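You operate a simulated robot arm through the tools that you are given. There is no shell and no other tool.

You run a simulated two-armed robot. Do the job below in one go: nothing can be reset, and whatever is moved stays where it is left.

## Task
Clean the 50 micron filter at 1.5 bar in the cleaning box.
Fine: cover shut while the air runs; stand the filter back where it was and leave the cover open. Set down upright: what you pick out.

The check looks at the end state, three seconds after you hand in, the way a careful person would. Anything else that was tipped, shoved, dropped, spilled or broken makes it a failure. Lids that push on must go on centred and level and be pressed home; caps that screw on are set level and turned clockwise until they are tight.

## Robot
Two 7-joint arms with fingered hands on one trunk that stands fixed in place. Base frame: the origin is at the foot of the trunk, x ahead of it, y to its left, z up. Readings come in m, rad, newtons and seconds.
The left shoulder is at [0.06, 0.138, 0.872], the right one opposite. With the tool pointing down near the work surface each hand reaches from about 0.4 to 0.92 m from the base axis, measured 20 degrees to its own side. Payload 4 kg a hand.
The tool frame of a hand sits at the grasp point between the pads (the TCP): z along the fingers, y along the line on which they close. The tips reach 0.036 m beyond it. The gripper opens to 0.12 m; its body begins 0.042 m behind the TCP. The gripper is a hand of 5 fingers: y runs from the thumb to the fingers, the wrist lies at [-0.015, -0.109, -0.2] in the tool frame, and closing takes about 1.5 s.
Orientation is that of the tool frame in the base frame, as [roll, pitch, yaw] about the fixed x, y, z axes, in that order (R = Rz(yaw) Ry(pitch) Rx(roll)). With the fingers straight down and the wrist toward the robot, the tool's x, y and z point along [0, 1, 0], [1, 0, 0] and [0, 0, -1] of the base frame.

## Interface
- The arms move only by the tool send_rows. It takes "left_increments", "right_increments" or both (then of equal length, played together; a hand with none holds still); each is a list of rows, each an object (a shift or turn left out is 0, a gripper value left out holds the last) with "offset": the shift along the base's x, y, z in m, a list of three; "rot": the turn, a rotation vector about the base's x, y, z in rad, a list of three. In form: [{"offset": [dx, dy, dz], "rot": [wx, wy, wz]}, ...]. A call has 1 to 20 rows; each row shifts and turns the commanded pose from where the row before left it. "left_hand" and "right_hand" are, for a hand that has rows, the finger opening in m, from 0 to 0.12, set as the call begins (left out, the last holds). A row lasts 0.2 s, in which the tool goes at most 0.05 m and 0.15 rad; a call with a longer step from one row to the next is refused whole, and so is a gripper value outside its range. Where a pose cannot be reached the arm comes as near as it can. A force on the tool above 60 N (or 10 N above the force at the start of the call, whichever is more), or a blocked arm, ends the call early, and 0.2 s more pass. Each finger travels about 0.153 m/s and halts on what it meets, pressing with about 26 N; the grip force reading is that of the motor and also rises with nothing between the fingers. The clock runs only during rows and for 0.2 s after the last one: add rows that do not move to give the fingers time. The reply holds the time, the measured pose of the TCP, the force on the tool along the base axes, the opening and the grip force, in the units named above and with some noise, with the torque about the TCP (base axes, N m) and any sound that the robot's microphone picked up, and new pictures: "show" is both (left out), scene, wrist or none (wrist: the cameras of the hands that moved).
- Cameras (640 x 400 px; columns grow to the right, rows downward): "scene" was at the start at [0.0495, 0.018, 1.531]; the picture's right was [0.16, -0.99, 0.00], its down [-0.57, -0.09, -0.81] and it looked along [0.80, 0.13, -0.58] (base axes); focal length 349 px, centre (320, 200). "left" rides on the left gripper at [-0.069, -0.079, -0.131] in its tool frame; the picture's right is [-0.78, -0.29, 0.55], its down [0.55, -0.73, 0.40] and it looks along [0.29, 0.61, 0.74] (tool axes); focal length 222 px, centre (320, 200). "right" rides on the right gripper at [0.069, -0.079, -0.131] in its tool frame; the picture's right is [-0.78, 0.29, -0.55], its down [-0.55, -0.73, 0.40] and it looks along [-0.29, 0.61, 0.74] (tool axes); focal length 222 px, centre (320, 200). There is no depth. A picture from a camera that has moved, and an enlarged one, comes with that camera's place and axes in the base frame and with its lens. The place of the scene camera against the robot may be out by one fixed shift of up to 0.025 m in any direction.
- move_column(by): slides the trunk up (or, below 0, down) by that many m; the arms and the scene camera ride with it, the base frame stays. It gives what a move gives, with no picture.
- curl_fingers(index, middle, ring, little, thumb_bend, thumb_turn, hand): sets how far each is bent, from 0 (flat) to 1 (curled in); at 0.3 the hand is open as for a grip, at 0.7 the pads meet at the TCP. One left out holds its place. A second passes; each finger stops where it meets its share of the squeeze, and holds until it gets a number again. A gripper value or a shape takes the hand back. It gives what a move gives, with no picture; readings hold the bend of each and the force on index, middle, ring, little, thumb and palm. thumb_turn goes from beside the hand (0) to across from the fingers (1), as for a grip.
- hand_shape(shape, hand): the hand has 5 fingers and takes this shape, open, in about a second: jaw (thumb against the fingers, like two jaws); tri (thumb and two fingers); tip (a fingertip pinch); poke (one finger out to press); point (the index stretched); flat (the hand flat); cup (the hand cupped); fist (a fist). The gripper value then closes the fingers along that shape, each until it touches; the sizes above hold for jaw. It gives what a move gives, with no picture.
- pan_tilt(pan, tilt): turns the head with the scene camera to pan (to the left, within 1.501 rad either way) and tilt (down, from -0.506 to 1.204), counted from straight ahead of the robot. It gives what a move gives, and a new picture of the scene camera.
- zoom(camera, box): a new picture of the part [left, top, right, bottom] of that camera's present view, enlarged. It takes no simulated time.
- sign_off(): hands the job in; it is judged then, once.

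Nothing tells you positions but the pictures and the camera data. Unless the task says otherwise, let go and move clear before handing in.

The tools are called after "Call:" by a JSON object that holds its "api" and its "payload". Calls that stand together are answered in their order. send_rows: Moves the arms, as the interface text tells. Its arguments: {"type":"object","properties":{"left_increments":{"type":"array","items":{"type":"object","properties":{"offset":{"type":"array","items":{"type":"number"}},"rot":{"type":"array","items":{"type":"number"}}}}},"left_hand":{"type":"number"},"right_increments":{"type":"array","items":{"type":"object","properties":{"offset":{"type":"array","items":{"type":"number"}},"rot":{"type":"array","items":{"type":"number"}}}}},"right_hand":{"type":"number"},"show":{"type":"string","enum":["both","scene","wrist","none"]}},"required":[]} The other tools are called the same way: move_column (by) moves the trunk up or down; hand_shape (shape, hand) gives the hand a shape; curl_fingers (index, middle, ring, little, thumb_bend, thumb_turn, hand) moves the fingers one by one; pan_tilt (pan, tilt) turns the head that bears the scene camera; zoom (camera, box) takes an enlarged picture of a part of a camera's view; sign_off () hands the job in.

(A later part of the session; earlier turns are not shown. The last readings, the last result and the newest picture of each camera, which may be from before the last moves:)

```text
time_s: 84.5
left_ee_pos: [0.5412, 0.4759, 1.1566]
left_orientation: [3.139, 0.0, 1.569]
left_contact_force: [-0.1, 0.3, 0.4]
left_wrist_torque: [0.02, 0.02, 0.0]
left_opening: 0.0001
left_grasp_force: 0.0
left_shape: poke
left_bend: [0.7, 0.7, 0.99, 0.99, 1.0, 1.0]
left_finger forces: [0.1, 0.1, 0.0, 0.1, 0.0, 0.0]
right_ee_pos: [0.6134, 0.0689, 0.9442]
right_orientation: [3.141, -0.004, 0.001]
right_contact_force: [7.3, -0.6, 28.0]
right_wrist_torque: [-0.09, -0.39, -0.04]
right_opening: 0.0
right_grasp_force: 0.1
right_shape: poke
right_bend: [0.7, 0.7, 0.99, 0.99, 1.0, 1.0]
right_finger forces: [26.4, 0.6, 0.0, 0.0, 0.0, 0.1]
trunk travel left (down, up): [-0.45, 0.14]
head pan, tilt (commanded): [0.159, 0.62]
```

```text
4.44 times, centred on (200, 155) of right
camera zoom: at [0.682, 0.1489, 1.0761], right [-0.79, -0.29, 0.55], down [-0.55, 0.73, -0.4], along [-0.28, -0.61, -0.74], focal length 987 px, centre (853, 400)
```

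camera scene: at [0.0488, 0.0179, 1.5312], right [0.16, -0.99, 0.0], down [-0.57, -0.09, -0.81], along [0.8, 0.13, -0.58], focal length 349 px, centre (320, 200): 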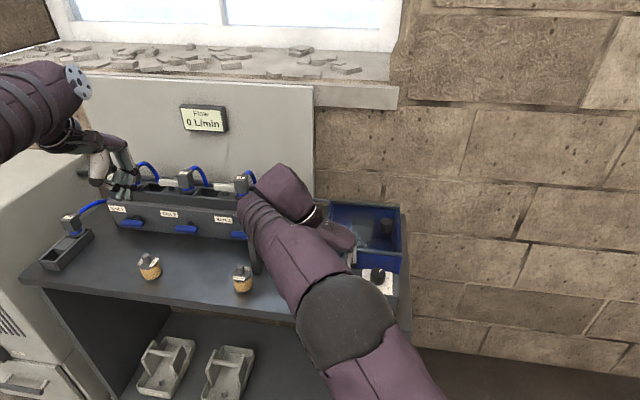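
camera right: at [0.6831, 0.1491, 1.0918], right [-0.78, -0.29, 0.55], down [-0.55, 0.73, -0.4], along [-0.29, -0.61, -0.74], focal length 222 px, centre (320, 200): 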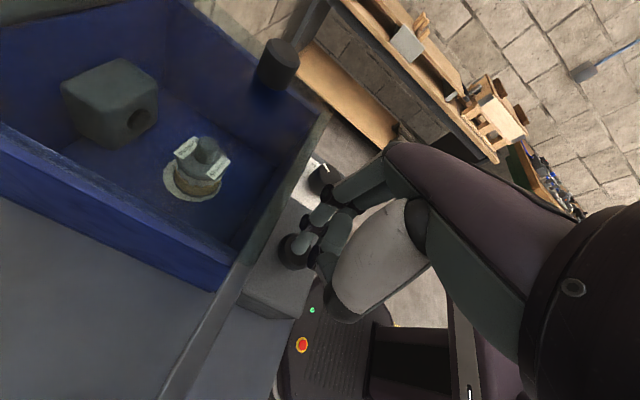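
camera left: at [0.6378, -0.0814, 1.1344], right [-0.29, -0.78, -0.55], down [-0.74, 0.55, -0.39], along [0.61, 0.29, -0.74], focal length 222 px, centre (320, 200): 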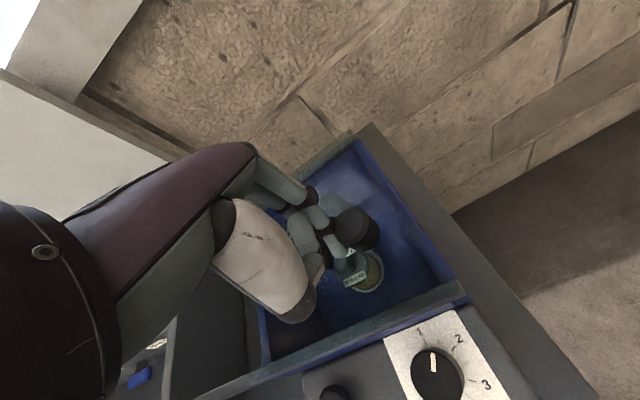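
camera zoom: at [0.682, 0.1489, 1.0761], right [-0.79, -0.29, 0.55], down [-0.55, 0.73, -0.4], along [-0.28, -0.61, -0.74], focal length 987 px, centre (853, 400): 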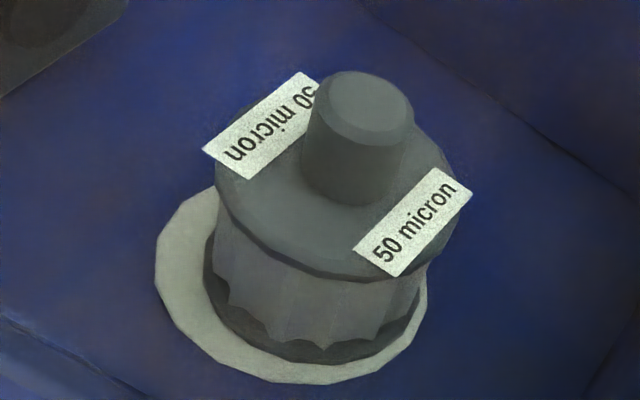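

The brown layer is gone on this side. I'll hold briefly longer to see whether anything still changes.

Call:
{"api": "send_rows", "payload": {"right_increments": [{"offset": [0, 0, 0]}, {"offset": [0, 0, 0]}, {"offset": [0, 0, 0]}], "show": "none"}}

Call:
{"api": "zoom", "payload": {"camera": "right", "box": [170, 130, 230, 180]}}

```text
time_s: 85.3
left_ee_pos: [0.5414, 0.4775, 1.1566]
left_orientation: [3.141, 0.001, 1.571]
left_contact_force: [-0.4, 0.3, -0.1]
left_wrist_torque: [-0.01, -0.01, 0.01]
left_opening: 0.0001
left_grasp_force: 0.2
left_shape: poke
left_bend: [0.7, 0.7, 0.99, 0.99, 1.0, 1.0]
left_finger forces: [0.1, 0.0, 0.0, 0.0, 0.1, 0.0]
right_ee_pos: [0.6137, 0.0687, 0.9449]
right_orientation: [3.14, -0.004, 0.001]
right_contact_force: [6.9, -1.5, 26.9]
right_wrist_torque: [-0.02, -0.42, -0.05]
right_opening: 0.0
right_grasp_force: 0.1
right_shape: poke
right_bend: [0.7, 0.7, 0.99, 0.99, 1.0, 1.0]
right_finger forces: [26.4, 0.6, 0.0, 0.0, 0.1, 0.0]
trunk travel left (down, up): [-0.45, 0.14]
head pan, tilt (commanded): [0.159, 0.62]
```

```text
8.00 times, centred on (200, 155) of right
camera zoom: at [0.682, 0.1489, 1.0761], right [-0.79, -0.29, 0.55], down [-0.55, 0.73, -0.4], along [-0.28, -0.61, -0.74], focal length 1777 px, centre (1280, 560)
```

zoom: 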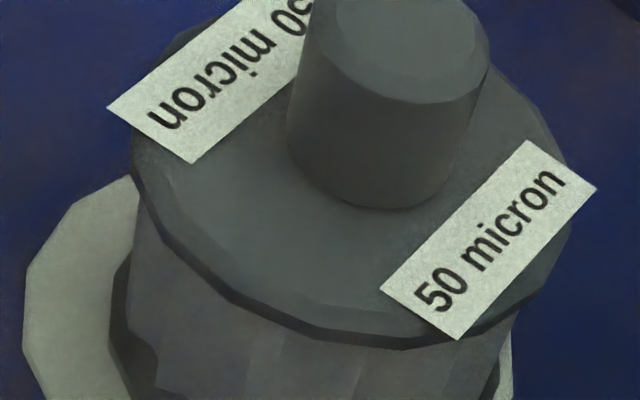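

The media is fully clean. I'll release the button, lift, and turn the hand back for opening the cover.

Call:
{"api": "send_rows", "payload": {"right_increments": [{"offset": [0, 0, 0.02]}, {"offset": [0, 0, 0.04]}, {"offset": [0, 0, 0.04]}, {"offset": [0, 0, 0.04]}, {"offset": [0, 0, 0.02], "rot": [0, 0, 0.14]}, {"rot": [0, 0, 0.143]}, {"rot": [0, 0, 0.143]}, {"rot": [0, 0, 0.143]}, {"rot": [0, 0, 0.143]}, {"rot": [0, 0, 0.143]}, {"rot": [0, 0, 0.143]}, {"rot": [0, 0, 0.143]}, {"rot": [0, 0, 0.143]}, {"rot": [0, 0, 0.143]}, {"rot": [0, 0, 0.143]}, {"offset": [0, 0, 0]}], "show": "both"}}

Call:
{"api": "zoom", "payload": {"camera": "right", "box": [180, 120, 400, 320]}}

```text
time_s: 88.7
left_ee_pos: [0.5428, 0.4777, 1.156]
left_orientation: [3.14, 0.001, 1.572]
left_contact_force: [0.0, -0.8, -0.1]
left_wrist_torque: [-0.02, 0.02, 0.02]
left_opening: 0.0
left_grasp_force: 0.1
left_shape: poke
left_bend: [0.7, 0.7, 0.99, 0.99, 1.0, 1.0]
left_finger forces: [0.0, 0.0, 0.0, 0.0, 0.0, 0.0]
right_ee_pos: [0.614, 0.069, 1.1052]
right_orientation: [-3.141, 0.0, 1.572]
right_contact_force: [0.0, 1.5, -0.5]
right_wrist_torque: [-0.03, 0.0, 0.02]
right_opening: 0.0
right_grasp_force: 0.1
right_shape: poke
right_bend: [0.7, 0.7, 0.99, 0.99, 1.0, 1.0]
right_finger forces: [0.0, 0.1, 0.0, 0.1, 0.0, 0.0]
trunk travel left (down, up): [-0.45, 0.14]
head pan, tilt (commanded): [0.159, 0.62]
camera scene: at [0.0495, 0.0182, 1.531], right [0.16, -0.99, 0.0], down [-0.57, -0.09, -0.81], along [0.8, 0.13, -0.58], focal length 349 px, centre (320, 200)
camera right: at [0.5337, 0.1391, 1.2351], right [0.29, -0.78, 0.55], down [-0.73, -0.55, -0.4], along [0.61, -0.29, -0.74], focal length 222 px, centre (320, 200)
```

scene: 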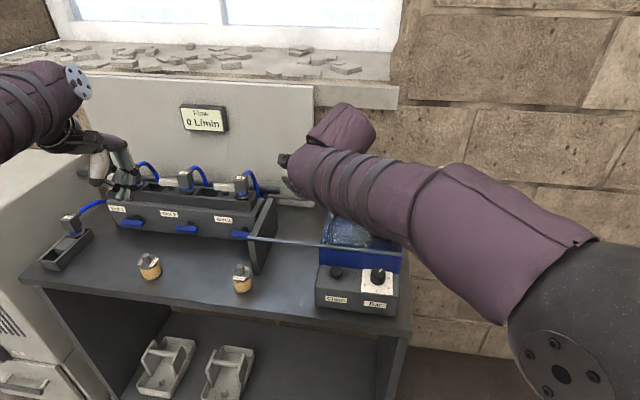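
right: 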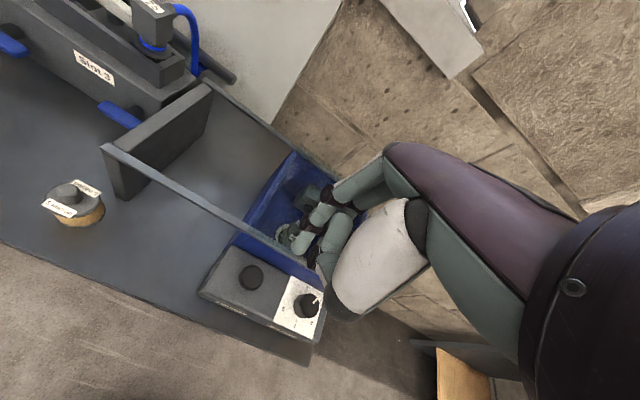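

```text
2.00 times, centred on (290, 220) of right
camera zoom: at [0.5337, 0.1391, 1.2351], right [0.29, -0.78, 0.55], down [-0.73, -0.55, -0.4], along [0.61, -0.29, -0.74], focal length 444 px, centre (380, 160)
```

zoom: 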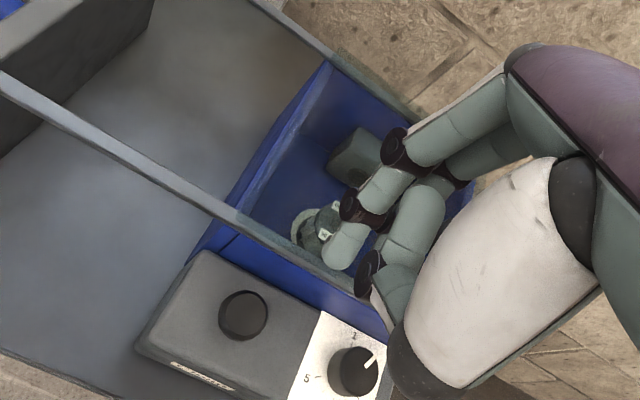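

Now the right hand goes to the right of the cover knob, as before, to open the cover.

Call:
{"api": "send_rows", "payload": {"right_increments": [{"offset": [0.02, -0.035, 0]}, {"offset": [0.02, -0.035, 0]}, {"offset": [0.02, -0.035, 0]}, {"offset": [0.02, -0.035, 0]}, {"offset": [0.019, -0.038, 0]}, {"offset": [0, 0, -0.04]}, {"offset": [0, 0, -0.04]}, {"offset": [0, 0, -0.02]}, {"offset": [0, 0, 0]}], "show": "wrist"}}

Call:
{"api": "zoom", "payload": {"camera": "right", "box": [100, 150, 400, 350]}}

```text
time_s: 90.7
left_ee_pos: [0.5437, 0.477, 1.1579]
left_orientation: [-3.141, 0.0, 1.572]
left_contact_force: [-0.4, -0.1, -0.1]
left_wrist_torque: [0.0, -0.01, 0.02]
left_opening: 0.0
left_grasp_force: 0.1
left_shape: poke
left_bend: [0.7, 0.7, 0.99, 0.99, 1.0, 1.0]
left_finger forces: [0.0, 0.0, 0.1, 0.0, 0.0, 0.0]
right_ee_pos: [0.7118, -0.1093, 1.003]
right_orientation: [3.141, -0.002, 1.568]
right_contact_force: [-0.5, -1.1, 0.6]
right_wrist_torque: [0.04, 0.01, 0.01]
right_opening: 0.0
right_grasp_force: 0.1
right_shape: poke
right_bend: [0.7, 0.7, 0.99, 0.99, 1.0, 1.0]
right_finger forces: [0.0, 0.0, 0.1, 0.0, 0.0, 0.1]
trunk travel left (down, up): [-0.45, 0.14]
head pan, tilt (commanded): [0.159, 0.62]
camera right: at [0.6321, -0.0383, 1.1337], right [0.29, -0.79, 0.55], down [-0.74, -0.55, -0.4], along [0.61, -0.29, -0.74], focal length 222 px, centre (320, 200)
```

right: 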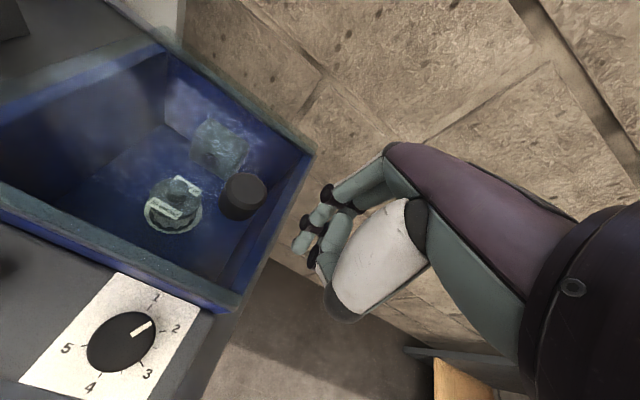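

```text
2.00 times, centred on (250, 250) of right
camera zoom: at [0.6321, -0.0383, 1.1337], right [0.29, -0.79, 0.55], down [-0.74, -0.55, -0.4], along [0.61, -0.29, -0.74], focal length 444 px, centre (460, 100)
```

zoom: 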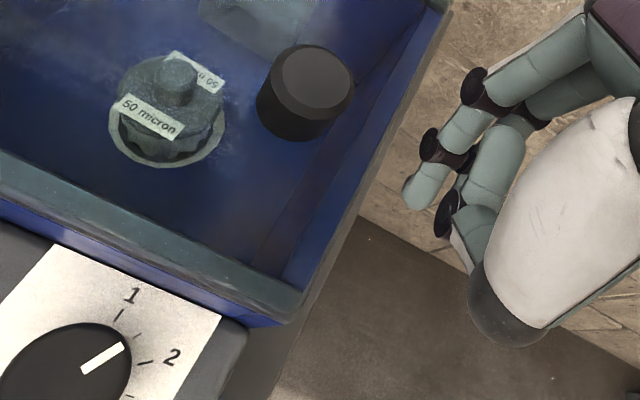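

The dial still points at the 1.5 tick and the fingers are beside the knob. I'll push the cover open.

Call:
{"api": "send_rows", "payload": {"right_increments": [{"offset": [0, 0.015, 0]}, {"offset": [0, 0.012, 0]}, {"offset": [0, 0.015, 0]}, {"offset": [0, 0.015, 0]}, {"offset": [0, 0.015, 0]}, {"offset": [0, 0.015, 0]}, {"offset": [0, 0.015, 0]}, {"offset": [0, 0.015, 0]}, {"offset": [0, 0.015, 0]}, {"offset": [0, 0.015, 0]}, {"offset": [0, 0.015, 0]}, {"offset": [0, 0.015, 0]}, {"offset": [0, 0.012, 0]}, {"offset": [0, 0.01, 0]}, {"offset": [0, 0.008, 0]}, {"offset": [0, 0, 0]}], "show": "none"}}

```text
time_s: 94.1
left_ee_pos: [0.5413, 0.4764, 1.1569]
left_orientation: [-3.141, 0.0, 1.572]
left_contact_force: [0.3, -0.6, 0.4]
left_wrist_torque: [0.0, -0.02, 0.01]
left_opening: 0.0
left_grasp_force: 0.1
left_shape: poke
left_bend: [0.7, 0.7, 0.99, 0.99, 1.0, 1.0]
left_finger forces: [0.0, 0.0, 0.0, 0.0, 0.0, 0.0]
right_ee_pos: [0.7138, 0.0976, 1.0047]
right_orientation: [-3.142, 0.001, 1.569]
right_contact_force: [-0.1, -0.4, 0.9]
right_wrist_torque: [-0.01, 0.01, 0.0]
right_opening: 0.0002
right_grasp_force: 0.1
right_shape: poke
right_bend: [0.7, 0.7, 0.99, 0.99, 1.0, 1.0]
right_finger forces: [0.3, 0.0, 0.1, 0.0, 0.0, 0.1]
trunk travel left (down, up): [-0.45, 0.14]
head pan, tilt (commanded): [0.159, 0.62]
```

Almost there. I'll use small steps to reach the stop.

Call:
{"api": "send_rows", "payload": {"right_increments": [{"offset": [0, 0.006, 0]}, {"offset": [0, 0.006, 0]}, {"offset": [0, 0.005, 0]}, {"offset": [0, 0, 0]}], "show": "wrist"}}

```text
time_s: 95.1
left_ee_pos: [0.5431, 0.4757, 1.1574]
left_orientation: [-3.141, -0.002, 1.571]
left_contact_force: [0.9, -0.1, -0.2]
left_wrist_torque: [0.0, -0.02, -0.02]
left_opening: 0.0
left_grasp_force: 0.0
left_shape: poke
left_bend: [0.7, 0.7, 0.99, 0.99, 1.0, 1.0]
left_finger forces: [0.1, 0.1, 0.0, 0.0, 0.0, 0.1]
right_ee_pos: [0.7153, 0.1095, 1.0045]
right_orientation: [-3.14, 0.003, 1.565]
right_contact_force: [2.8, -20.8, -0.6]
right_wrist_torque: [-0.26, -0.05, -0.3]
right_opening: 0.0
right_grasp_force: 0.1
right_shape: poke
right_bend: [0.7, 0.7, 0.99, 0.99, 1.0, 1.0]
right_finger forces: [21.2, 0.0, 0.1, 0.0, 0.1, 0.1]
trunk travel left (down, up): [-0.45, 0.14]
head pan, tilt (commanded): [0.159, 0.62]
camera right: at [0.6351, 0.1802, 1.135], right [0.29, -0.79, 0.55], down [-0.74, -0.55, -0.4], along [0.61, -0.29, -0.74], focal length 222 px, centre (320, 200)
```

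right: 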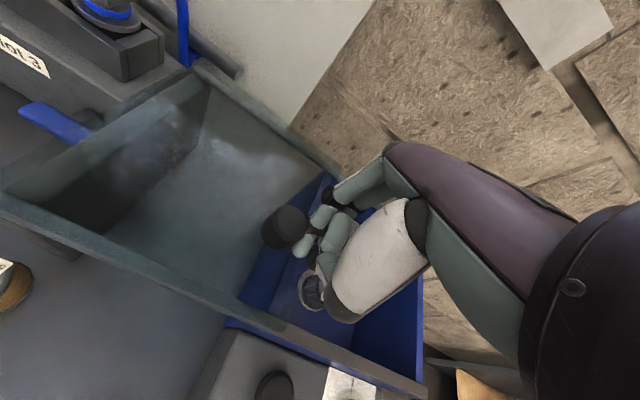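

The cover is open against its stop. I'll back the right hand off, lift and park it out to the right, keeping each row under 5 cm.

Call:
{"api": "send_rows", "payload": {"right_increments": [{"offset": [0, -0.03, 0]}, {"offset": [0, 0, 0.04]}, {"offset": [0, 0, 0.04]}, {"offset": [0, 0, 0.04]}, {"offset": [-0.025, -0.036, 0.0]}, {"offset": [-0.025, -0.036, 0.0]}, {"offset": [-0.025, -0.036, 0.0]}, {"offset": [-0.025, -0.036, 0.0]}, {"offset": [-0.025, -0.036, 0.0]}, {"offset": [-0.025, -0.036, 0.0]}, {"offset": [-0.025, -0.036, 0.0]}, {"offset": [-0.025, -0.036, 0.0]}, {"offset": [-0.025, -0.036, 0.0]}, {"offset": [-0.025, -0.036, 0.0]}, {"offset": [0, 0, 0]}], "show": "both"}}

Call:
{"api": "hand_shape", "payload": {"hand": "left", "shape": "tip"}}

Call:
{"api": "zoom", "payload": {"camera": "scene", "box": [240, 180, 420, 320]}}

```text
time_s: 98.3
left_ee_pos: [0.5447, 0.4767, 1.1559]
left_orientation: [-3.141, -0.001, 1.57]
left_contact_force: [-0.5, 0.4, 1.0]
left_wrist_torque: [0.0, 0.03, 0.0]
left_opening: 0.0
left_grasp_force: 0.1
left_shape: poke
left_bend: [0.7, 0.7, 0.99, 0.99, 1.0, 1.0]
left_finger forces: [0.0, 0.0, 0.0, 0.0, 0.0, 0.0]
right_ee_pos: [0.4604, -0.2757, 1.1248]
right_orientation: [3.141, 0.0, 1.568]
right_contact_force: [0.5, 0.6, -0.5]
right_wrist_torque: [0.01, 0.0, 0.02]
right_opening: 0.0
right_grasp_force: 0.1
right_shape: poke
right_bend: [0.7, 0.7, 0.99, 0.99, 1.0, 1.0]
right_finger forces: [0.0, 0.0, 0.0, 0.1, 0.0, 0.0]
trunk travel left (down, up): [-0.45, 0.14]
head pan, tilt (commanded): [0.159, 0.62]
camera scene: at [0.0498, 0.0182, 1.531], right [0.16, -0.99, 0.0], down [-0.57, -0.09, -0.81], along [0.8, 0.13, -0.58], focal length 349 px, centre (320, 200)
camera right: at [0.3818, -0.2063, 1.2557], right [0.29, -0.78, 0.55], down [-0.74, -0.55, -0.4], along [0.61, -0.29, -0.74], focal length 222 px, centre (320, 200)
```

scene: 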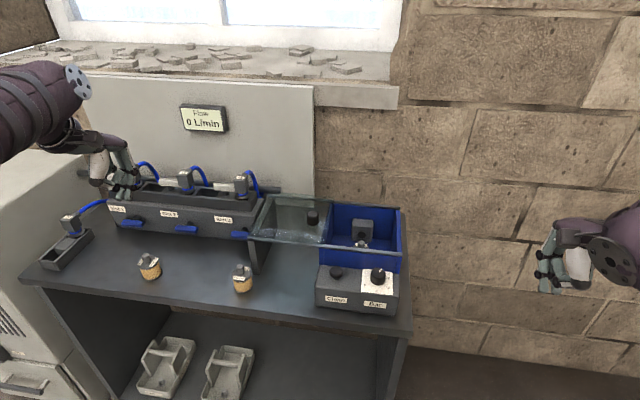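
right: 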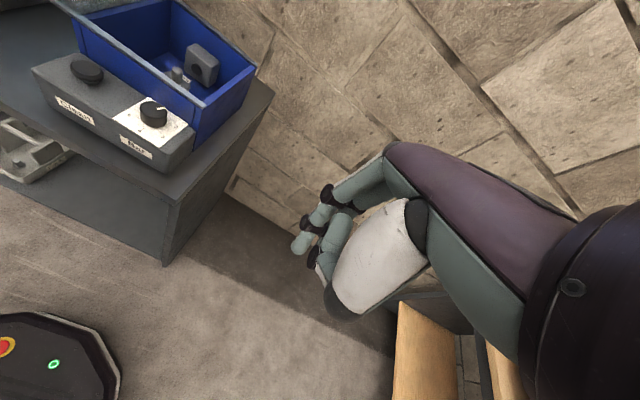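

```text
time_s: 99.2
left_ee_pos: [0.5435, 0.4765, 1.1559]
left_orientation: [3.141, -0.001, 1.57]
left_contact_force: [-0.1, -0.2, 0.5]
left_wrist_torque: [-0.04, -0.02, -0.01]
left_opening: 0.1199
left_grasp_force: 0.0
left_shape: tip
left_bend: [0.31, 0.98, 0.99, 0.99, 0.3, 0.97]
left_finger forces: [0.0, 0.0, 0.1, 0.0, 0.0, 0.0]
right_ee_pos: [0.4614, -0.2765, 1.1257]
right_orientation: [3.141, 0.0, 1.569]
right_contact_force: [0.3, 0.4, -0.7]
right_wrist_torque: [-0.03, -0.01, -0.01]
right_opening: 0.0
right_grasp_force: 0.0
right_shape: poke
right_bend: [0.7, 0.7, 0.99, 0.99, 1.0, 1.0]
right_finger forces: [0.0, 0.0, 0.0, 0.0, 0.0, 0.1]
trunk travel left (down, up): [-0.45, 0.14]
head pan, tilt (commanded): [0.159, 0.62]
```

```text
2.86 times, centred on (330, 250) of scene
camera zoom: at [0.0494, 0.0179, 1.531], right [0.16, -0.99, 0.0], down [-0.57, -0.09, -0.81], along [0.8, 0.13, -0.58], focal length 996 px, centre (291, 57)
```

zoom: 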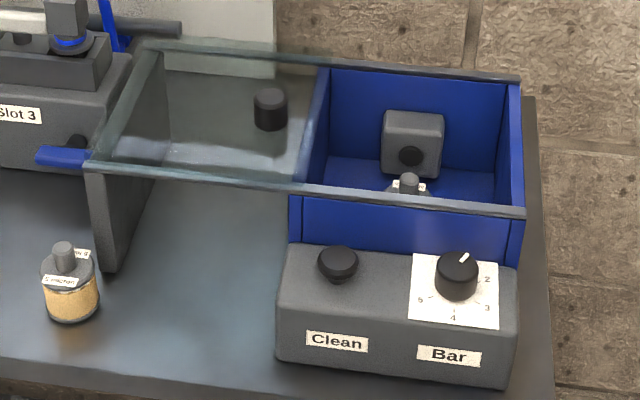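

The box is open with the filter standing inside. I'll bring the left pinch back over the filter at (0.734, 0.011).

Call:
{"api": "send_rows", "payload": {"left_hand": 0.048, "left_increments": [{"offset": [0.0173, -0.0423, -0.004]}, {"offset": [0.0173, -0.0423, -0.004]}, {"offset": [0.0173, -0.0423, -0.004]}, {"offset": [0.0173, -0.0423, -0.004]}, {"offset": [0.0173, -0.0423, -0.004]}, {"offset": [0.0173, -0.0423, -0.004]}, {"offset": [0.0173, -0.0423, -0.004]}, {"offset": [0.0173, -0.0423, -0.004]}, {"offset": [0.0173, -0.0423, -0.004]}, {"offset": [0.0173, -0.0423, -0.004]}, {"offset": [0.0173, -0.0423, -0.004]}, {"offset": [0, 0, -0.03]}, {"offset": [0, 0, -0.04]}, {"offset": [0, 0, -0.04]}, {"offset": [0, 0, 0]}], "show": "both"}}

Call:
{"api": "zoom", "payload": {"camera": "left", "box": [260, 160, 460, 360]}}

```text
time_s: 102.4
left_ee_pos: [0.7328, 0.0134, 1.0]
left_orientation: [3.141, 0.0, 1.57]
left_contact_force: [-0.1, -0.6, -1.2]
left_wrist_torque: [0.03, -0.02, 0.01]
left_opening: 0.0484
left_grasp_force: 0.2
left_shape: tip
left_bend: [0.47, 0.98, 0.99, 0.99, 0.65, 1.0]
left_finger forces: [0.0, 0.0, 0.1, 0.1, 0.0, 0.0]
right_ee_pos: [0.46, -0.2776, 1.1249]
right_orientation: [-3.141, 0.001, 1.57]
right_contact_force: [-0.1, 0.8, 0.0]
right_wrist_torque: [0.02, -0.01, 0.03]
right_opening: 0.0
right_grasp_force: 0.1
right_shape: poke
right_bend: [0.7, 0.7, 0.99, 0.99, 1.0, 1.0]
right_finger forces: [0.0, 0.0, 0.0, 0.0, 0.0, 0.1]
trunk travel left (down, up): [-0.45, 0.14]
head pan, tilt (commanded): [0.159, 0.62]
camera scene: at [0.0494, 0.0179, 1.5311], right [0.16, -0.99, 0.0], down [-0.57, -0.09, -0.81], along [0.8, 0.13, -0.58], focal length 349 px, centre (320, 200)
camera left: at [0.6549, -0.0551, 1.1294], right [-0.29, -0.79, -0.55], down [-0.73, 0.55, -0.4], along [0.61, 0.29, -0.74], focal length 222 px, centre (320, 200)
```

scene: 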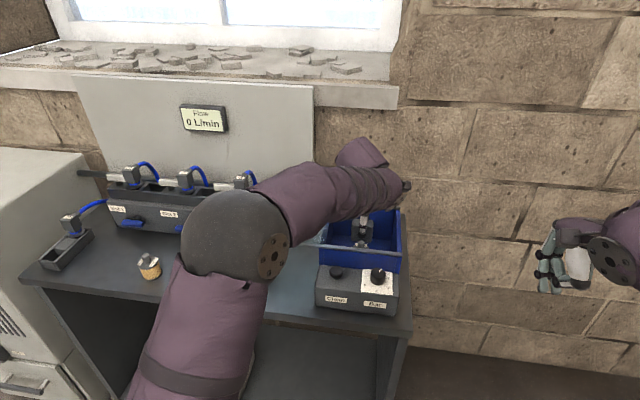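
left: 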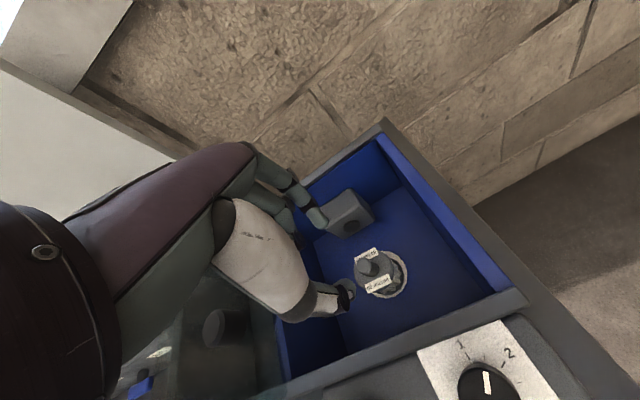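

```text
2.00 times, centred on (360, 260) of left
camera zoom: at [0.6549, -0.0551, 1.1294], right [-0.29, -0.79, -0.55], down [-0.73, 0.55, -0.4], along [0.61, 0.29, -0.74], focal length 444 px, centre (240, 80)
```

zoom: 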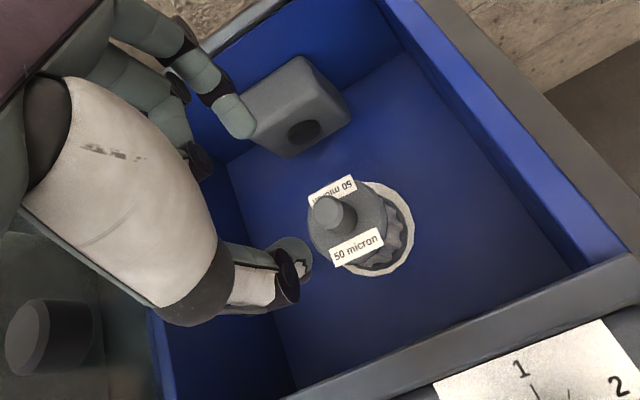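

The filter's pleats are now clean grey. The pinch is aligned within about 1.5 mm, so I'll lower it to the same height where I released the filter.

Call:
{"api": "send_rows", "payload": {"left_increments": [{"offset": [0.001, -0.0015, -0.02]}, {"offset": [0, 0, -0.025]}, {"offset": [0, 0, -0.02]}, {"offset": [0, 0, -0.006]}, {"offset": [0, 0, 0]}], "show": "none"}}

Call:
{"api": "zoom", "payload": {"camera": "left", "box": [260, 180, 420, 340]}}

```text
time_s: 103.6
left_ee_pos: [0.7351, 0.0102, 0.9287]
left_orientation: [-3.141, 0.0, 1.57]
left_contact_force: [0.1, -0.3, 0.2]
left_wrist_torque: [0.02, 0.03, 0.01]
left_opening: 0.0481
left_grasp_force: 0.1
left_shape: tip
left_bend: [0.47, 0.98, 0.99, 0.99, 0.65, 1.0]
left_finger forces: [0.0, 0.0, 0.1, 0.1, 0.0, 0.1]
right_ee_pos: [0.4618, -0.2757, 1.1256]
right_orientation: [3.141, 0.0, 1.569]
right_contact_force: [0.9, 0.0, 0.7]
right_wrist_torque: [-0.01, 0.03, 0.03]
right_opening: 0.0
right_grasp_force: 0.1
right_shape: poke
right_bend: [0.7, 0.7, 0.99, 0.99, 1.0, 1.0]
right_finger forces: [0.0, 0.0, 0.0, 0.0, 0.0, 0.0]
trunk travel left (down, up): [-0.45, 0.14]
head pan, tilt (commanded): [0.159, 0.62]
```

```text
2.50 times, centred on (340, 260) of left
camera zoom: at [0.6564, -0.058, 1.0585], right [-0.29, -0.79, -0.55], down [-0.73, 0.55, -0.4], along [0.61, 0.29, -0.74], focal length 555 px, centre (270, 50)
```

zoom: 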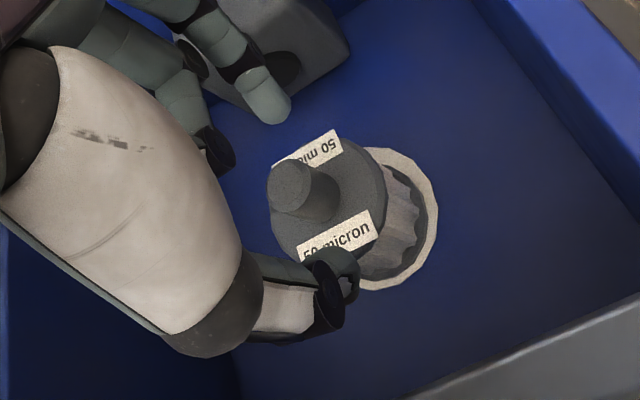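

I'll shift a couple of millimetres toward the stem centre and close the pinch.

Call:
{"api": "send_rows", "payload": {"left_increments": [{"offset": [-0.0015, 0.002, 0]}, {"offset": [0, 0, 0]}], "show": "none"}}

Call:
{"api": "send_rows", "payload": {"left_hand": 0.008, "left_increments": [{"offset": [0, 0, 0]}, {"offset": [0, 0, 0]}, {"offset": [0, 0, 0]}, {"offset": [0, 0, 0]}, {"offset": [0, 0, 0]}], "show": "none"}}

Call:
{"api": "zoom", "payload": {"camera": "left", "box": [260, 180, 420, 340]}}

```text
time_s: 104.2
left_ee_pos: [0.7353, 0.0125, 0.929]
left_orientation: [3.141, -0.002, 1.571]
left_contact_force: [0.2, 0.6, 0.1]
left_wrist_torque: [0.01, 0.01, -0.02]
left_opening: 0.0481
left_grasp_force: 0.1
left_shape: tip
left_bend: [0.47, 0.98, 0.99, 0.99, 0.65, 1.0]
left_finger forces: [0.0, 0.0, 0.1, 0.0, 0.0, 0.0]
right_ee_pos: [0.4608, -0.2768, 1.1256]
right_orientation: [3.141, 0.001, 1.569]
right_contact_force: [-0.1, -0.6, 0.0]
right_wrist_torque: [0.0, -0.01, -0.01]
right_opening: 0.0001
right_grasp_force: 0.1
right_shape: poke
right_bend: [0.7, 0.7, 0.99, 0.99, 1.0, 1.0]
right_finger forces: [0.1, 0.1, 0.0, 0.0, 0.0, 0.1]
trunk travel left (down, up): [-0.45, 0.14]
head pan, tilt (commanded): [0.159, 0.62]
```

```text
time_s: 105.4
left_ee_pos: [0.7347, 0.0124, 0.9282]
left_orientation: [-3.141, 0.0, 1.571]
left_contact_force: [0.1, 0.0, -0.1]
left_wrist_torque: [-0.03, -0.02, 0.01]
left_opening: 0.0107
left_grasp_force: 26.5
left_shape: tip
left_bend: [0.65, 1.0, 1.0, 1.0, 0.71, 1.0]
left_finger forces: [22.7, 0.0, 0.0, 0.1, 22.8, 0.0]
right_ee_pos: [0.4605, -0.2765, 1.1255]
right_orientation: [3.141, 0.0, 1.57]
right_contact_force: [-0.4, -0.7, -1.0]
right_wrist_torque: [0.02, -0.01, 0.0]
right_opening: 0.0002
right_grasp_force: 0.0
right_shape: poke
right_bend: [0.7, 0.7, 0.99, 0.99, 1.0, 1.0]
right_finger forces: [0.0, 0.1, 0.0, 0.0, 0.0, 0.0]
trunk travel left (down, up): [-0.45, 0.14]
head pan, tilt (commanded): [0.159, 0.62]
```

```text
2.50 times, centred on (340, 260) of left
camera zoom: at [0.6554, -0.0558, 1.0587], right [-0.29, -0.78, -0.55], down [-0.73, 0.55, -0.4], along [0.61, 0.29, -0.74], focal length 555 px, centre (270, 50)
```

zoom: 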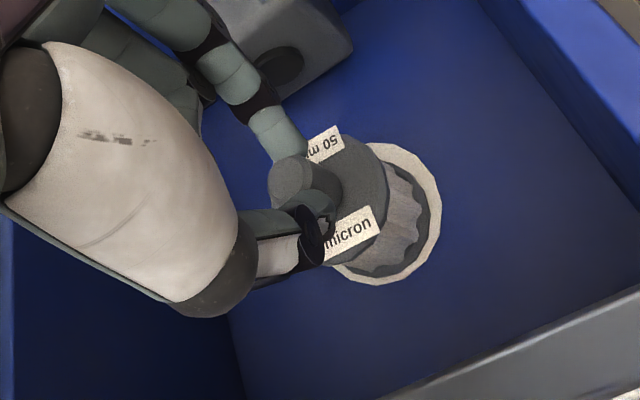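

The grip matches the first one. I'll lift the filter straight out and check it hangs straight.

Call:
{"api": "send_rows", "payload": {"left_increments": [{"offset": [0, 0, 0.01]}, {"offset": [0, 0, 0.03]}, {"offset": [0, 0, 0.04]}, {"offset": [0, 0, 0.04]}, {"offset": [0, 0, 0.04]}, {"offset": [0, 0, 0.02]}, {"offset": [0, 0, 0]}], "show": "both"}}

Call:
{"api": "zoom", "payload": {"camera": "scene", "box": [280, 130, 440, 280]}}

```text
time_s: 107.0
left_ee_pos: [0.7339, 0.0115, 1.1098]
left_orientation: [3.141, 0.0, 1.57]
left_contact_force: [-0.7, 0.7, -0.5]
left_wrist_torque: [0.01, 0.01, 0.03]
left_opening: 0.0108
left_grasp_force: 26.0
left_shape: tip
left_bend: [0.65, 1.0, 1.0, 1.0, 0.71, 1.0]
left_finger forces: [22.5, 0.0, 0.1, 0.0, 22.5, 0.0]
right_ee_pos: [0.4625, -0.2759, 1.1254]
right_orientation: [-3.139, 0.0, 1.568]
right_contact_force: [0.0, 0.1, 0.4]
right_wrist_torque: [0.0, 0.01, -0.01]
right_opening: 0.0001
right_grasp_force: 0.0
right_shape: poke
right_bend: [0.7, 0.7, 0.99, 0.99, 1.0, 1.0]
right_finger forces: [0.0, 0.0, 0.0, 0.0, 0.0, 0.0]
trunk travel left (down, up): [-0.45, 0.14]
head pan, tilt (commanded): [0.159, 0.62]
camera scene: at [0.0497, 0.0179, 1.531], right [0.16, -0.99, 0.0], down [-0.57, -0.09, -0.81], along [0.8, 0.13, -0.58], focal length 349 px, centre (320, 200)
camera left: at [0.655, -0.0577, 1.239], right [-0.29, -0.79, -0.55], down [-0.74, 0.55, -0.4], along [0.61, 0.29, -0.74], focal length 222 px, centre (320, 200)
```

scene: 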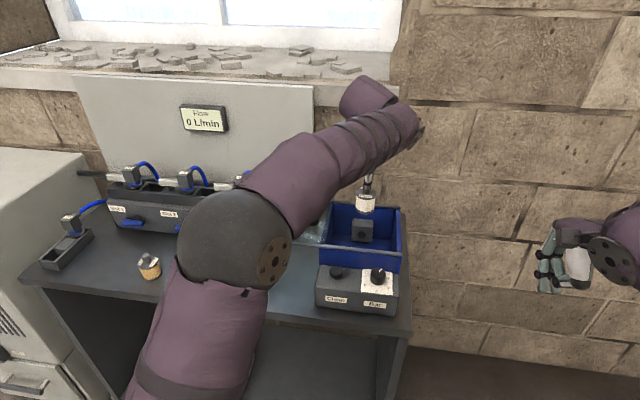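
left: 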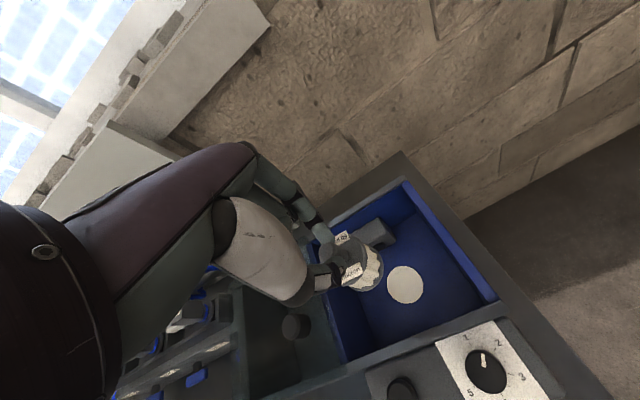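

```text
2.67 times, centred on (360, 205) of scene
camera zoom: at [0.0497, 0.0179, 1.531], right [0.16, -0.99, 0.0], down [-0.57, -0.09, -0.81], along [0.8, 0.13, -0.58], focal length 930 px, centre (213, 187)
```

zoom: 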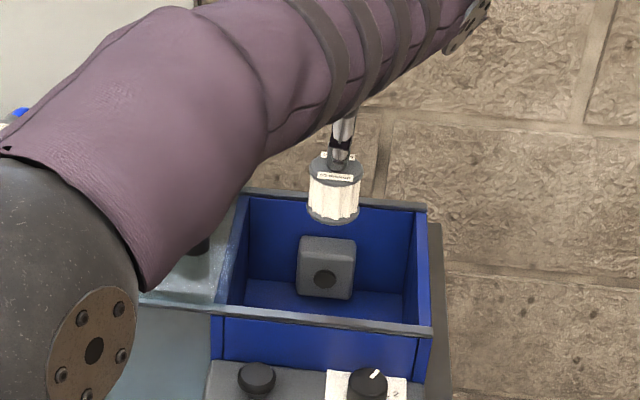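

The filter is clean white all round and hanging straight. I'll carry it back to above its old spot, for which the pinch goes to (0.613, 0.423).

Call:
{"api": "send_rows", "payload": {"left_increments": [{"offset": [-0.0121, 0.0411, 0]}, {"offset": [-0.0121, 0.0411, 0]}, {"offset": [-0.0121, 0.0411, 0]}, {"offset": [-0.0121, 0.0411, 0]}, {"offset": [-0.0121, 0.0411, 0]}, {"offset": [-0.0121, 0.0411, 0]}, {"offset": [-0.0121, 0.0411, 0]}, {"offset": [-0.0121, 0.0411, 0]}, {"offset": [-0.0121, 0.0411, 0]}, {"offset": [-0.0121, 0.0411, 0]}, {"offset": [0, 0, -0.04]}, {"offset": [0, 0, -0.04]}, {"offset": [0, 0, -0.04]}, {"offset": [0, 0, -0.02]}, {"offset": [0, 0, 0]}], "show": "both"}}

Call:
{"api": "zoom", "payload": {"camera": "scene", "box": [130, 180, 260, 300]}}

Call:
{"api": "zoom", "payload": {"camera": "left", "box": [250, 180, 410, 340]}}

```text
time_s: 110.2
left_ee_pos: [0.6124, 0.4224, 0.9687]
left_orientation: [-3.141, 0.0, 1.571]
left_contact_force: [-0.4, 0.5, -0.5]
left_wrist_torque: [0.03, 0.01, 0.04]
left_opening: 0.0106
left_grasp_force: 25.9
left_shape: tip
left_bend: [0.65, 1.0, 1.0, 1.0, 0.71, 1.0]
left_finger forces: [22.5, 0.0, 0.0, 0.0, 22.5, 0.0]
right_ee_pos: [0.4622, -0.2759, 1.1245]
right_orientation: [3.141, -0.001, 1.57]
right_contact_force: [0.3, -0.6, 0.1]
right_wrist_torque: [-0.02, 0.02, 0.02]
right_opening: 0.0
right_grasp_force: 0.1
right_shape: poke
right_bend: [0.7, 0.7, 0.99, 0.99, 1.0, 1.0]
right_finger forces: [0.0, 0.0, 0.0, 0.0, 0.1, 0.0]
trunk travel left (down, up): [-0.45, 0.14]
head pan, tilt (commanded): [0.159, 0.62]
camera scene: at [0.0495, 0.018, 1.531], right [0.16, -0.99, 0.0], down [-0.57, -0.09, -0.81], along [0.8, 0.13, -0.58], focal length 349 px, centre (320, 200)
camera left: at [0.5333, 0.3534, 1.0982], right [-0.29, -0.79, -0.55], down [-0.73, 0.55, -0.4], along [0.61, 0.29, -0.74], focal length 222 px, centre (320, 200)
```

scene: 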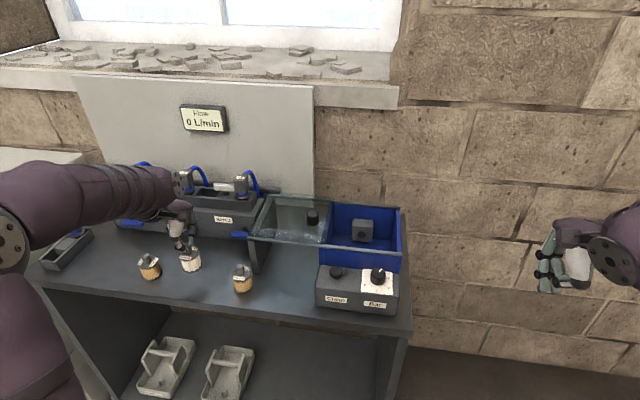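
left: 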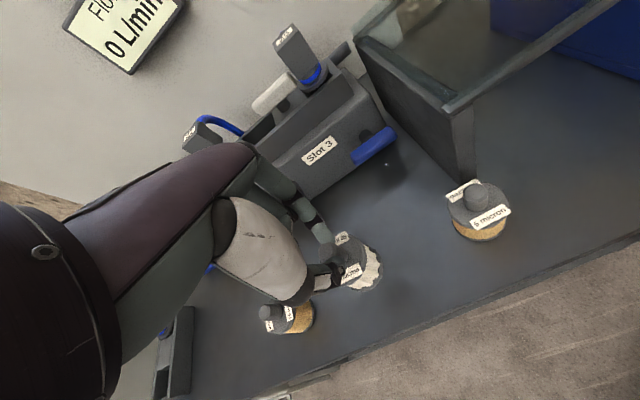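

```text
3.33 times, centred on (195, 240) of scene
camera zoom: at [0.0495, 0.018, 1.531], right [0.16, -0.99, 0.0], down [-0.57, -0.09, -0.81], along [0.8, 0.13, -0.58], focal length 1163 px, centre (737, 67)
```

zoom: 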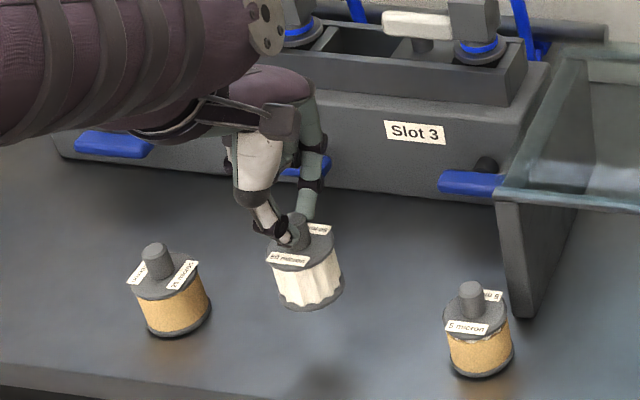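

```text
2.50 times, centred on (330, 260) of left
camera zoom: at [0.5333, 0.3534, 1.0982], right [-0.29, -0.79, -0.55], down [-0.73, 0.55, -0.4], along [0.61, 0.29, -0.74], focal length 555 px, centre (295, 50)
```

zoom: 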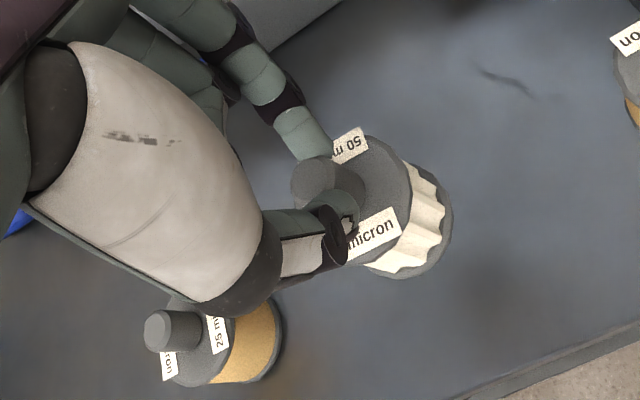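

It's aligned over the old spot. I'll lower it gently and watch for contact.

Call:
{"api": "send_rows", "payload": {"left_increments": [{"offset": [0.0005, 0.0005, -0.02]}, {"offset": [0, 0, -0.015]}, {"offset": [0, 0, -0.01]}, {"offset": [0, 0, -0.003]}, {"offset": [0, 0, 0]}], "show": "none"}}

```text
time_s: 111.4
left_ee_pos: [0.614, 0.4233, 0.9211]
left_orientation: [-3.14, 0.001, 1.569]
left_contact_force: [0.4, 0.8, -0.3]
left_wrist_torque: [0.0, -0.01, 0.0]
left_opening: 0.0105
left_grasp_force: 25.8
left_shape: tip
left_bend: [0.65, 1.0, 1.0, 1.0, 0.71, 1.0]
left_finger forces: [22.4, 0.0, 0.1, 0.1, 22.3, 0.0]
right_ee_pos: [0.4607, -0.2761, 1.1247]
right_orientation: [3.141, 0.0, 1.569]
right_contact_force: [0.1, 0.5, -0.1]
right_wrist_torque: [-0.05, -0.02, 0.04]
right_opening: 0.0
right_grasp_force: 0.1
right_shape: poke
right_bend: [0.7, 0.7, 0.99, 0.99, 1.0, 1.0]
right_finger forces: [0.0, 0.0, 0.0, 0.0, 0.0, 0.1]
trunk travel left (down, up): [-0.45, 0.14]
head pan, tilt (commanded): [0.159, 0.62]
```

Call:
{"api": "send_rows", "payload": {"left_increments": [{"offset": [0, 0, -0.002]}, {"offset": [0, 0, -0.0015]}, {"offset": [0, 0, 0]}], "show": "none"}}

Call:
{"api": "zoom", "payload": {"camera": "scene", "box": [130, 190, 260, 300]}}

```text
time_s: 112.2
left_ee_pos: [0.6136, 0.4234, 0.9178]
left_orientation: [3.14, 0.001, 1.572]
left_contact_force: [0.2, 0.1, 0.0]
left_wrist_torque: [0.02, 0.0, -0.01]
left_opening: 0.0105
left_grasp_force: 25.9
left_shape: tip
left_bend: [0.65, 1.0, 1.0, 1.0, 0.71, 1.0]
left_finger forces: [22.4, 0.0, 0.0, 0.1, 22.4, 0.0]
right_ee_pos: [0.4627, -0.276, 1.1248]
right_orientation: [3.141, -0.001, 1.568]
right_contact_force: [-0.2, -0.3, 0.3]
right_wrist_torque: [-0.01, 0.0, 0.0]
right_opening: 0.0
right_grasp_force: 0.1
right_shape: poke
right_bend: [0.7, 0.7, 0.99, 0.99, 1.0, 1.0]
right_finger forces: [0.1, 0.1, 0.1, 0.0, 0.1, 0.0]
trunk travel left (down, up): [-0.45, 0.14]
head pan, tilt (commanded): [0.159, 0.62]
```

```text
3.64 times, centred on (195, 245) of scene
camera zoom: at [0.0496, 0.018, 1.531], right [0.16, -0.99, 0.0], down [-0.57, -0.09, -0.81], along [0.8, 0.13, -0.58], focal length 1268 px, centre (774, 36)
```

zoom: 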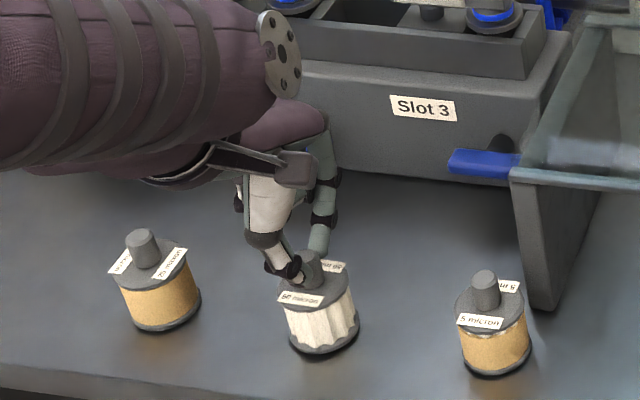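

There's no contact yet and it's within a millimetre or two. I'll lower in finer steps.

Call:
{"api": "send_rows", "payload": {"left_increments": [{"offset": [0, 0, -0.0012]}, {"offset": [0, 0, 0]}], "show": "none"}}

```text
time_s: 112.8
left_ee_pos: [0.613, 0.4234, 0.9162]
left_orientation: [3.14, 0.001, 1.57]
left_contact_force: [-0.7, 0.6, 0.5]
left_wrist_torque: [-0.05, 0.01, 0.02]
left_opening: 0.0106
left_grasp_force: 25.7
left_shape: tip
left_bend: [0.65, 1.0, 1.0, 1.0, 0.71, 1.0]
left_finger forces: [22.6, 0.1, 0.1, 0.0, 22.8, 0.1]
right_ee_pos: [0.4615, -0.2771, 1.1254]
right_orientation: [3.14, 0.001, 1.569]
right_contact_force: [-0.4, -0.4, 0.6]
right_wrist_torque: [-0.01, -0.01, 0.0]
right_opening: 0.0
right_grasp_force: 0.1
right_shape: poke
right_bend: [0.7, 0.7, 0.99, 0.99, 1.0, 1.0]
right_finger forces: [0.0, 0.0, 0.0, 0.1, 0.0, 0.0]
trunk travel left (down, up): [-0.45, 0.14]
head pan, tilt (commanded): [0.159, 0.62]
```

Call:
{"api": "send_rows", "payload": {"left_increments": [{"offset": [0, 0, -0.0012]}, {"offset": [0, 0, 0]}], "show": "none"}}

```text
time_s: 113.4
left_ee_pos: [0.6127, 0.422, 0.9161]
left_orientation: [3.14, 0.0, 1.573]
left_contact_force: [-0.5, 0.2, 2.5]
left_wrist_torque: [-0.07, -0.02, -0.01]
left_opening: 0.0107
left_grasp_force: 25.7
left_shape: tip
left_bend: [0.65, 1.0, 1.0, 1.0, 0.71, 1.0]
left_finger forces: [22.9, 0.0, 0.0, 0.1, 24.0, 0.0]
right_ee_pos: [0.4605, -0.2768, 1.1253]
right_orientation: [-3.14, -0.001, 1.57]
right_contact_force: [0.5, 0.6, -0.1]
right_wrist_torque: [0.0, -0.01, 0.01]
right_opening: 0.0
right_grasp_force: 0.0
right_shape: poke
right_bend: [0.7, 0.7, 0.99, 0.99, 1.0, 1.0]
right_finger forces: [0.0, 0.0, 0.1, 0.0, 0.0, 0.0]
trunk travel left (down, up): [-0.45, 0.14]
head pan, tilt (commanded): [0.159, 0.62]
```

It has touched down with 2.5 N. I'll open the pinch, then lift straight up.

Call:
{"api": "send_rows", "payload": {"left_hand": 0.05, "left_increments": [{"offset": [0, 0, 0]}, {"offset": [0, 0, 0]}, {"offset": [0, 0, 0]}, {"offset": [0, 0, 0.01]}, {"offset": [0, 0, 0.03]}, {"offset": [0, 0, 0.04]}, {"offset": [0, 0, 0.04]}, {"offset": [0, 0, 0]}], "show": "both"}}

Call:
{"api": "zoom", "payload": {"camera": "scene", "box": [110, 230, 270, 330]}}

Call:
{"api": "zoom", "payload": {"camera": "left", "box": [280, 180, 480, 340]}}

```text
time_s: 115.2
left_ee_pos: [0.6127, 0.4246, 1.0344]
left_orientation: [3.141, 0.0, 1.571]
left_contact_force: [-0.6, 0.0, -0.2]
left_wrist_torque: [0.03, 0.03, 0.0]
left_opening: 0.0498
left_grasp_force: 0.1
left_shape: tip
left_bend: [0.46, 0.98, 0.99, 0.99, 0.64, 1.0]
left_finger forces: [0.0, 0.0, 0.0, 0.0, 0.1, 0.1]
right_ee_pos: [0.4631, -0.2756, 1.1242]
right_orientation: [3.141, 0.0, 1.568]
right_contact_force: [0.1, 0.4, 0.4]
right_wrist_torque: [0.02, 0.03, 0.0]
right_opening: 0.0
right_grasp_force: 0.1
right_shape: poke
right_bend: [0.7, 0.7, 0.99, 0.99, 1.0, 1.0]
right_finger forces: [0.1, 0.0, 0.1, 0.0, 0.0, 0.0]
trunk travel left (down, up): [-0.45, 0.14]
head pan, tilt (commanded): [0.159, 0.62]
camera scene: at [0.0496, 0.018, 1.531], right [0.16, -0.99, 0.0], down [-0.57, -0.09, -0.81], along [0.8, 0.13, -0.58], focal length 349 px, centre (320, 200)
camera left: at [0.5334, 0.3554, 1.1653], right [-0.29, -0.78, -0.55], down [-0.73, 0.55, -0.4], along [0.61, 0.29, -0.74], focal length 222 px, centre (320, 200)
```

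scene: 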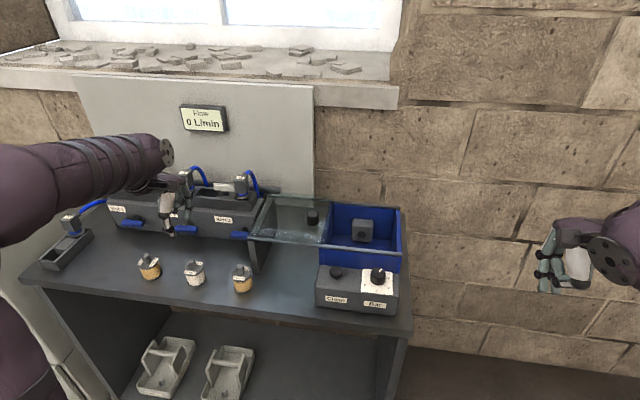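
left: 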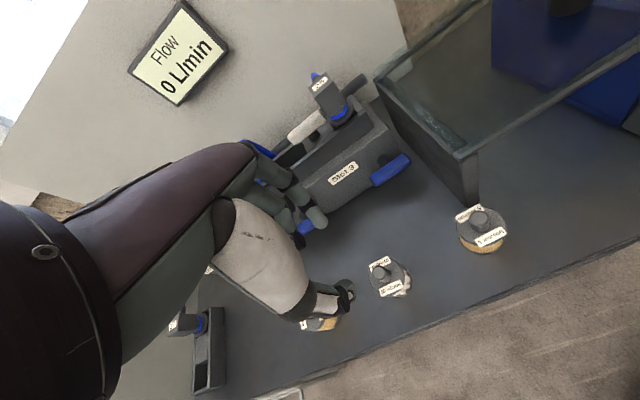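

```text
4.00 times, centred on (190, 280) of scene
camera zoom: at [0.0496, 0.018, 1.531], right [0.16, -0.99, 0.0], down [-0.57, -0.09, -0.81], along [0.8, 0.13, -0.58], focal length 1395 px, centre (840, -120)
```

zoom: 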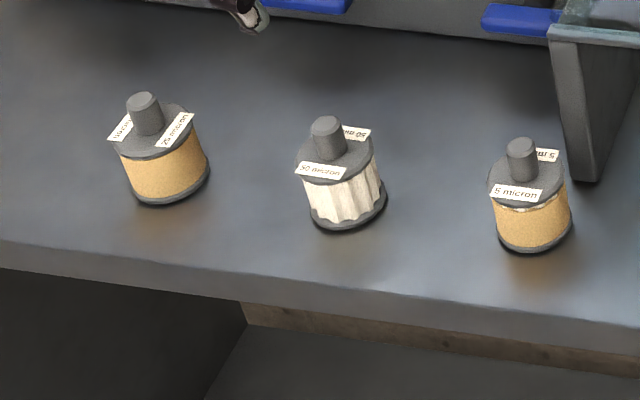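

```text
2.50 times, centred on (380, 260) of left
camera zoom: at [0.5334, 0.3554, 1.1653], right [-0.29, -0.78, -0.55], down [-0.73, 0.55, -0.4], along [0.61, 0.29, -0.74], focal length 555 px, centre (170, 50)
```

zoom: 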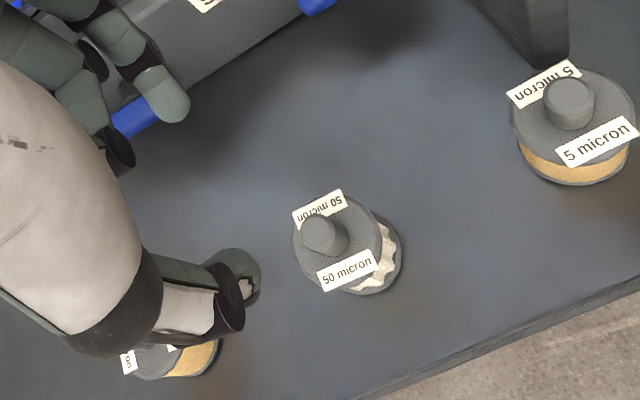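

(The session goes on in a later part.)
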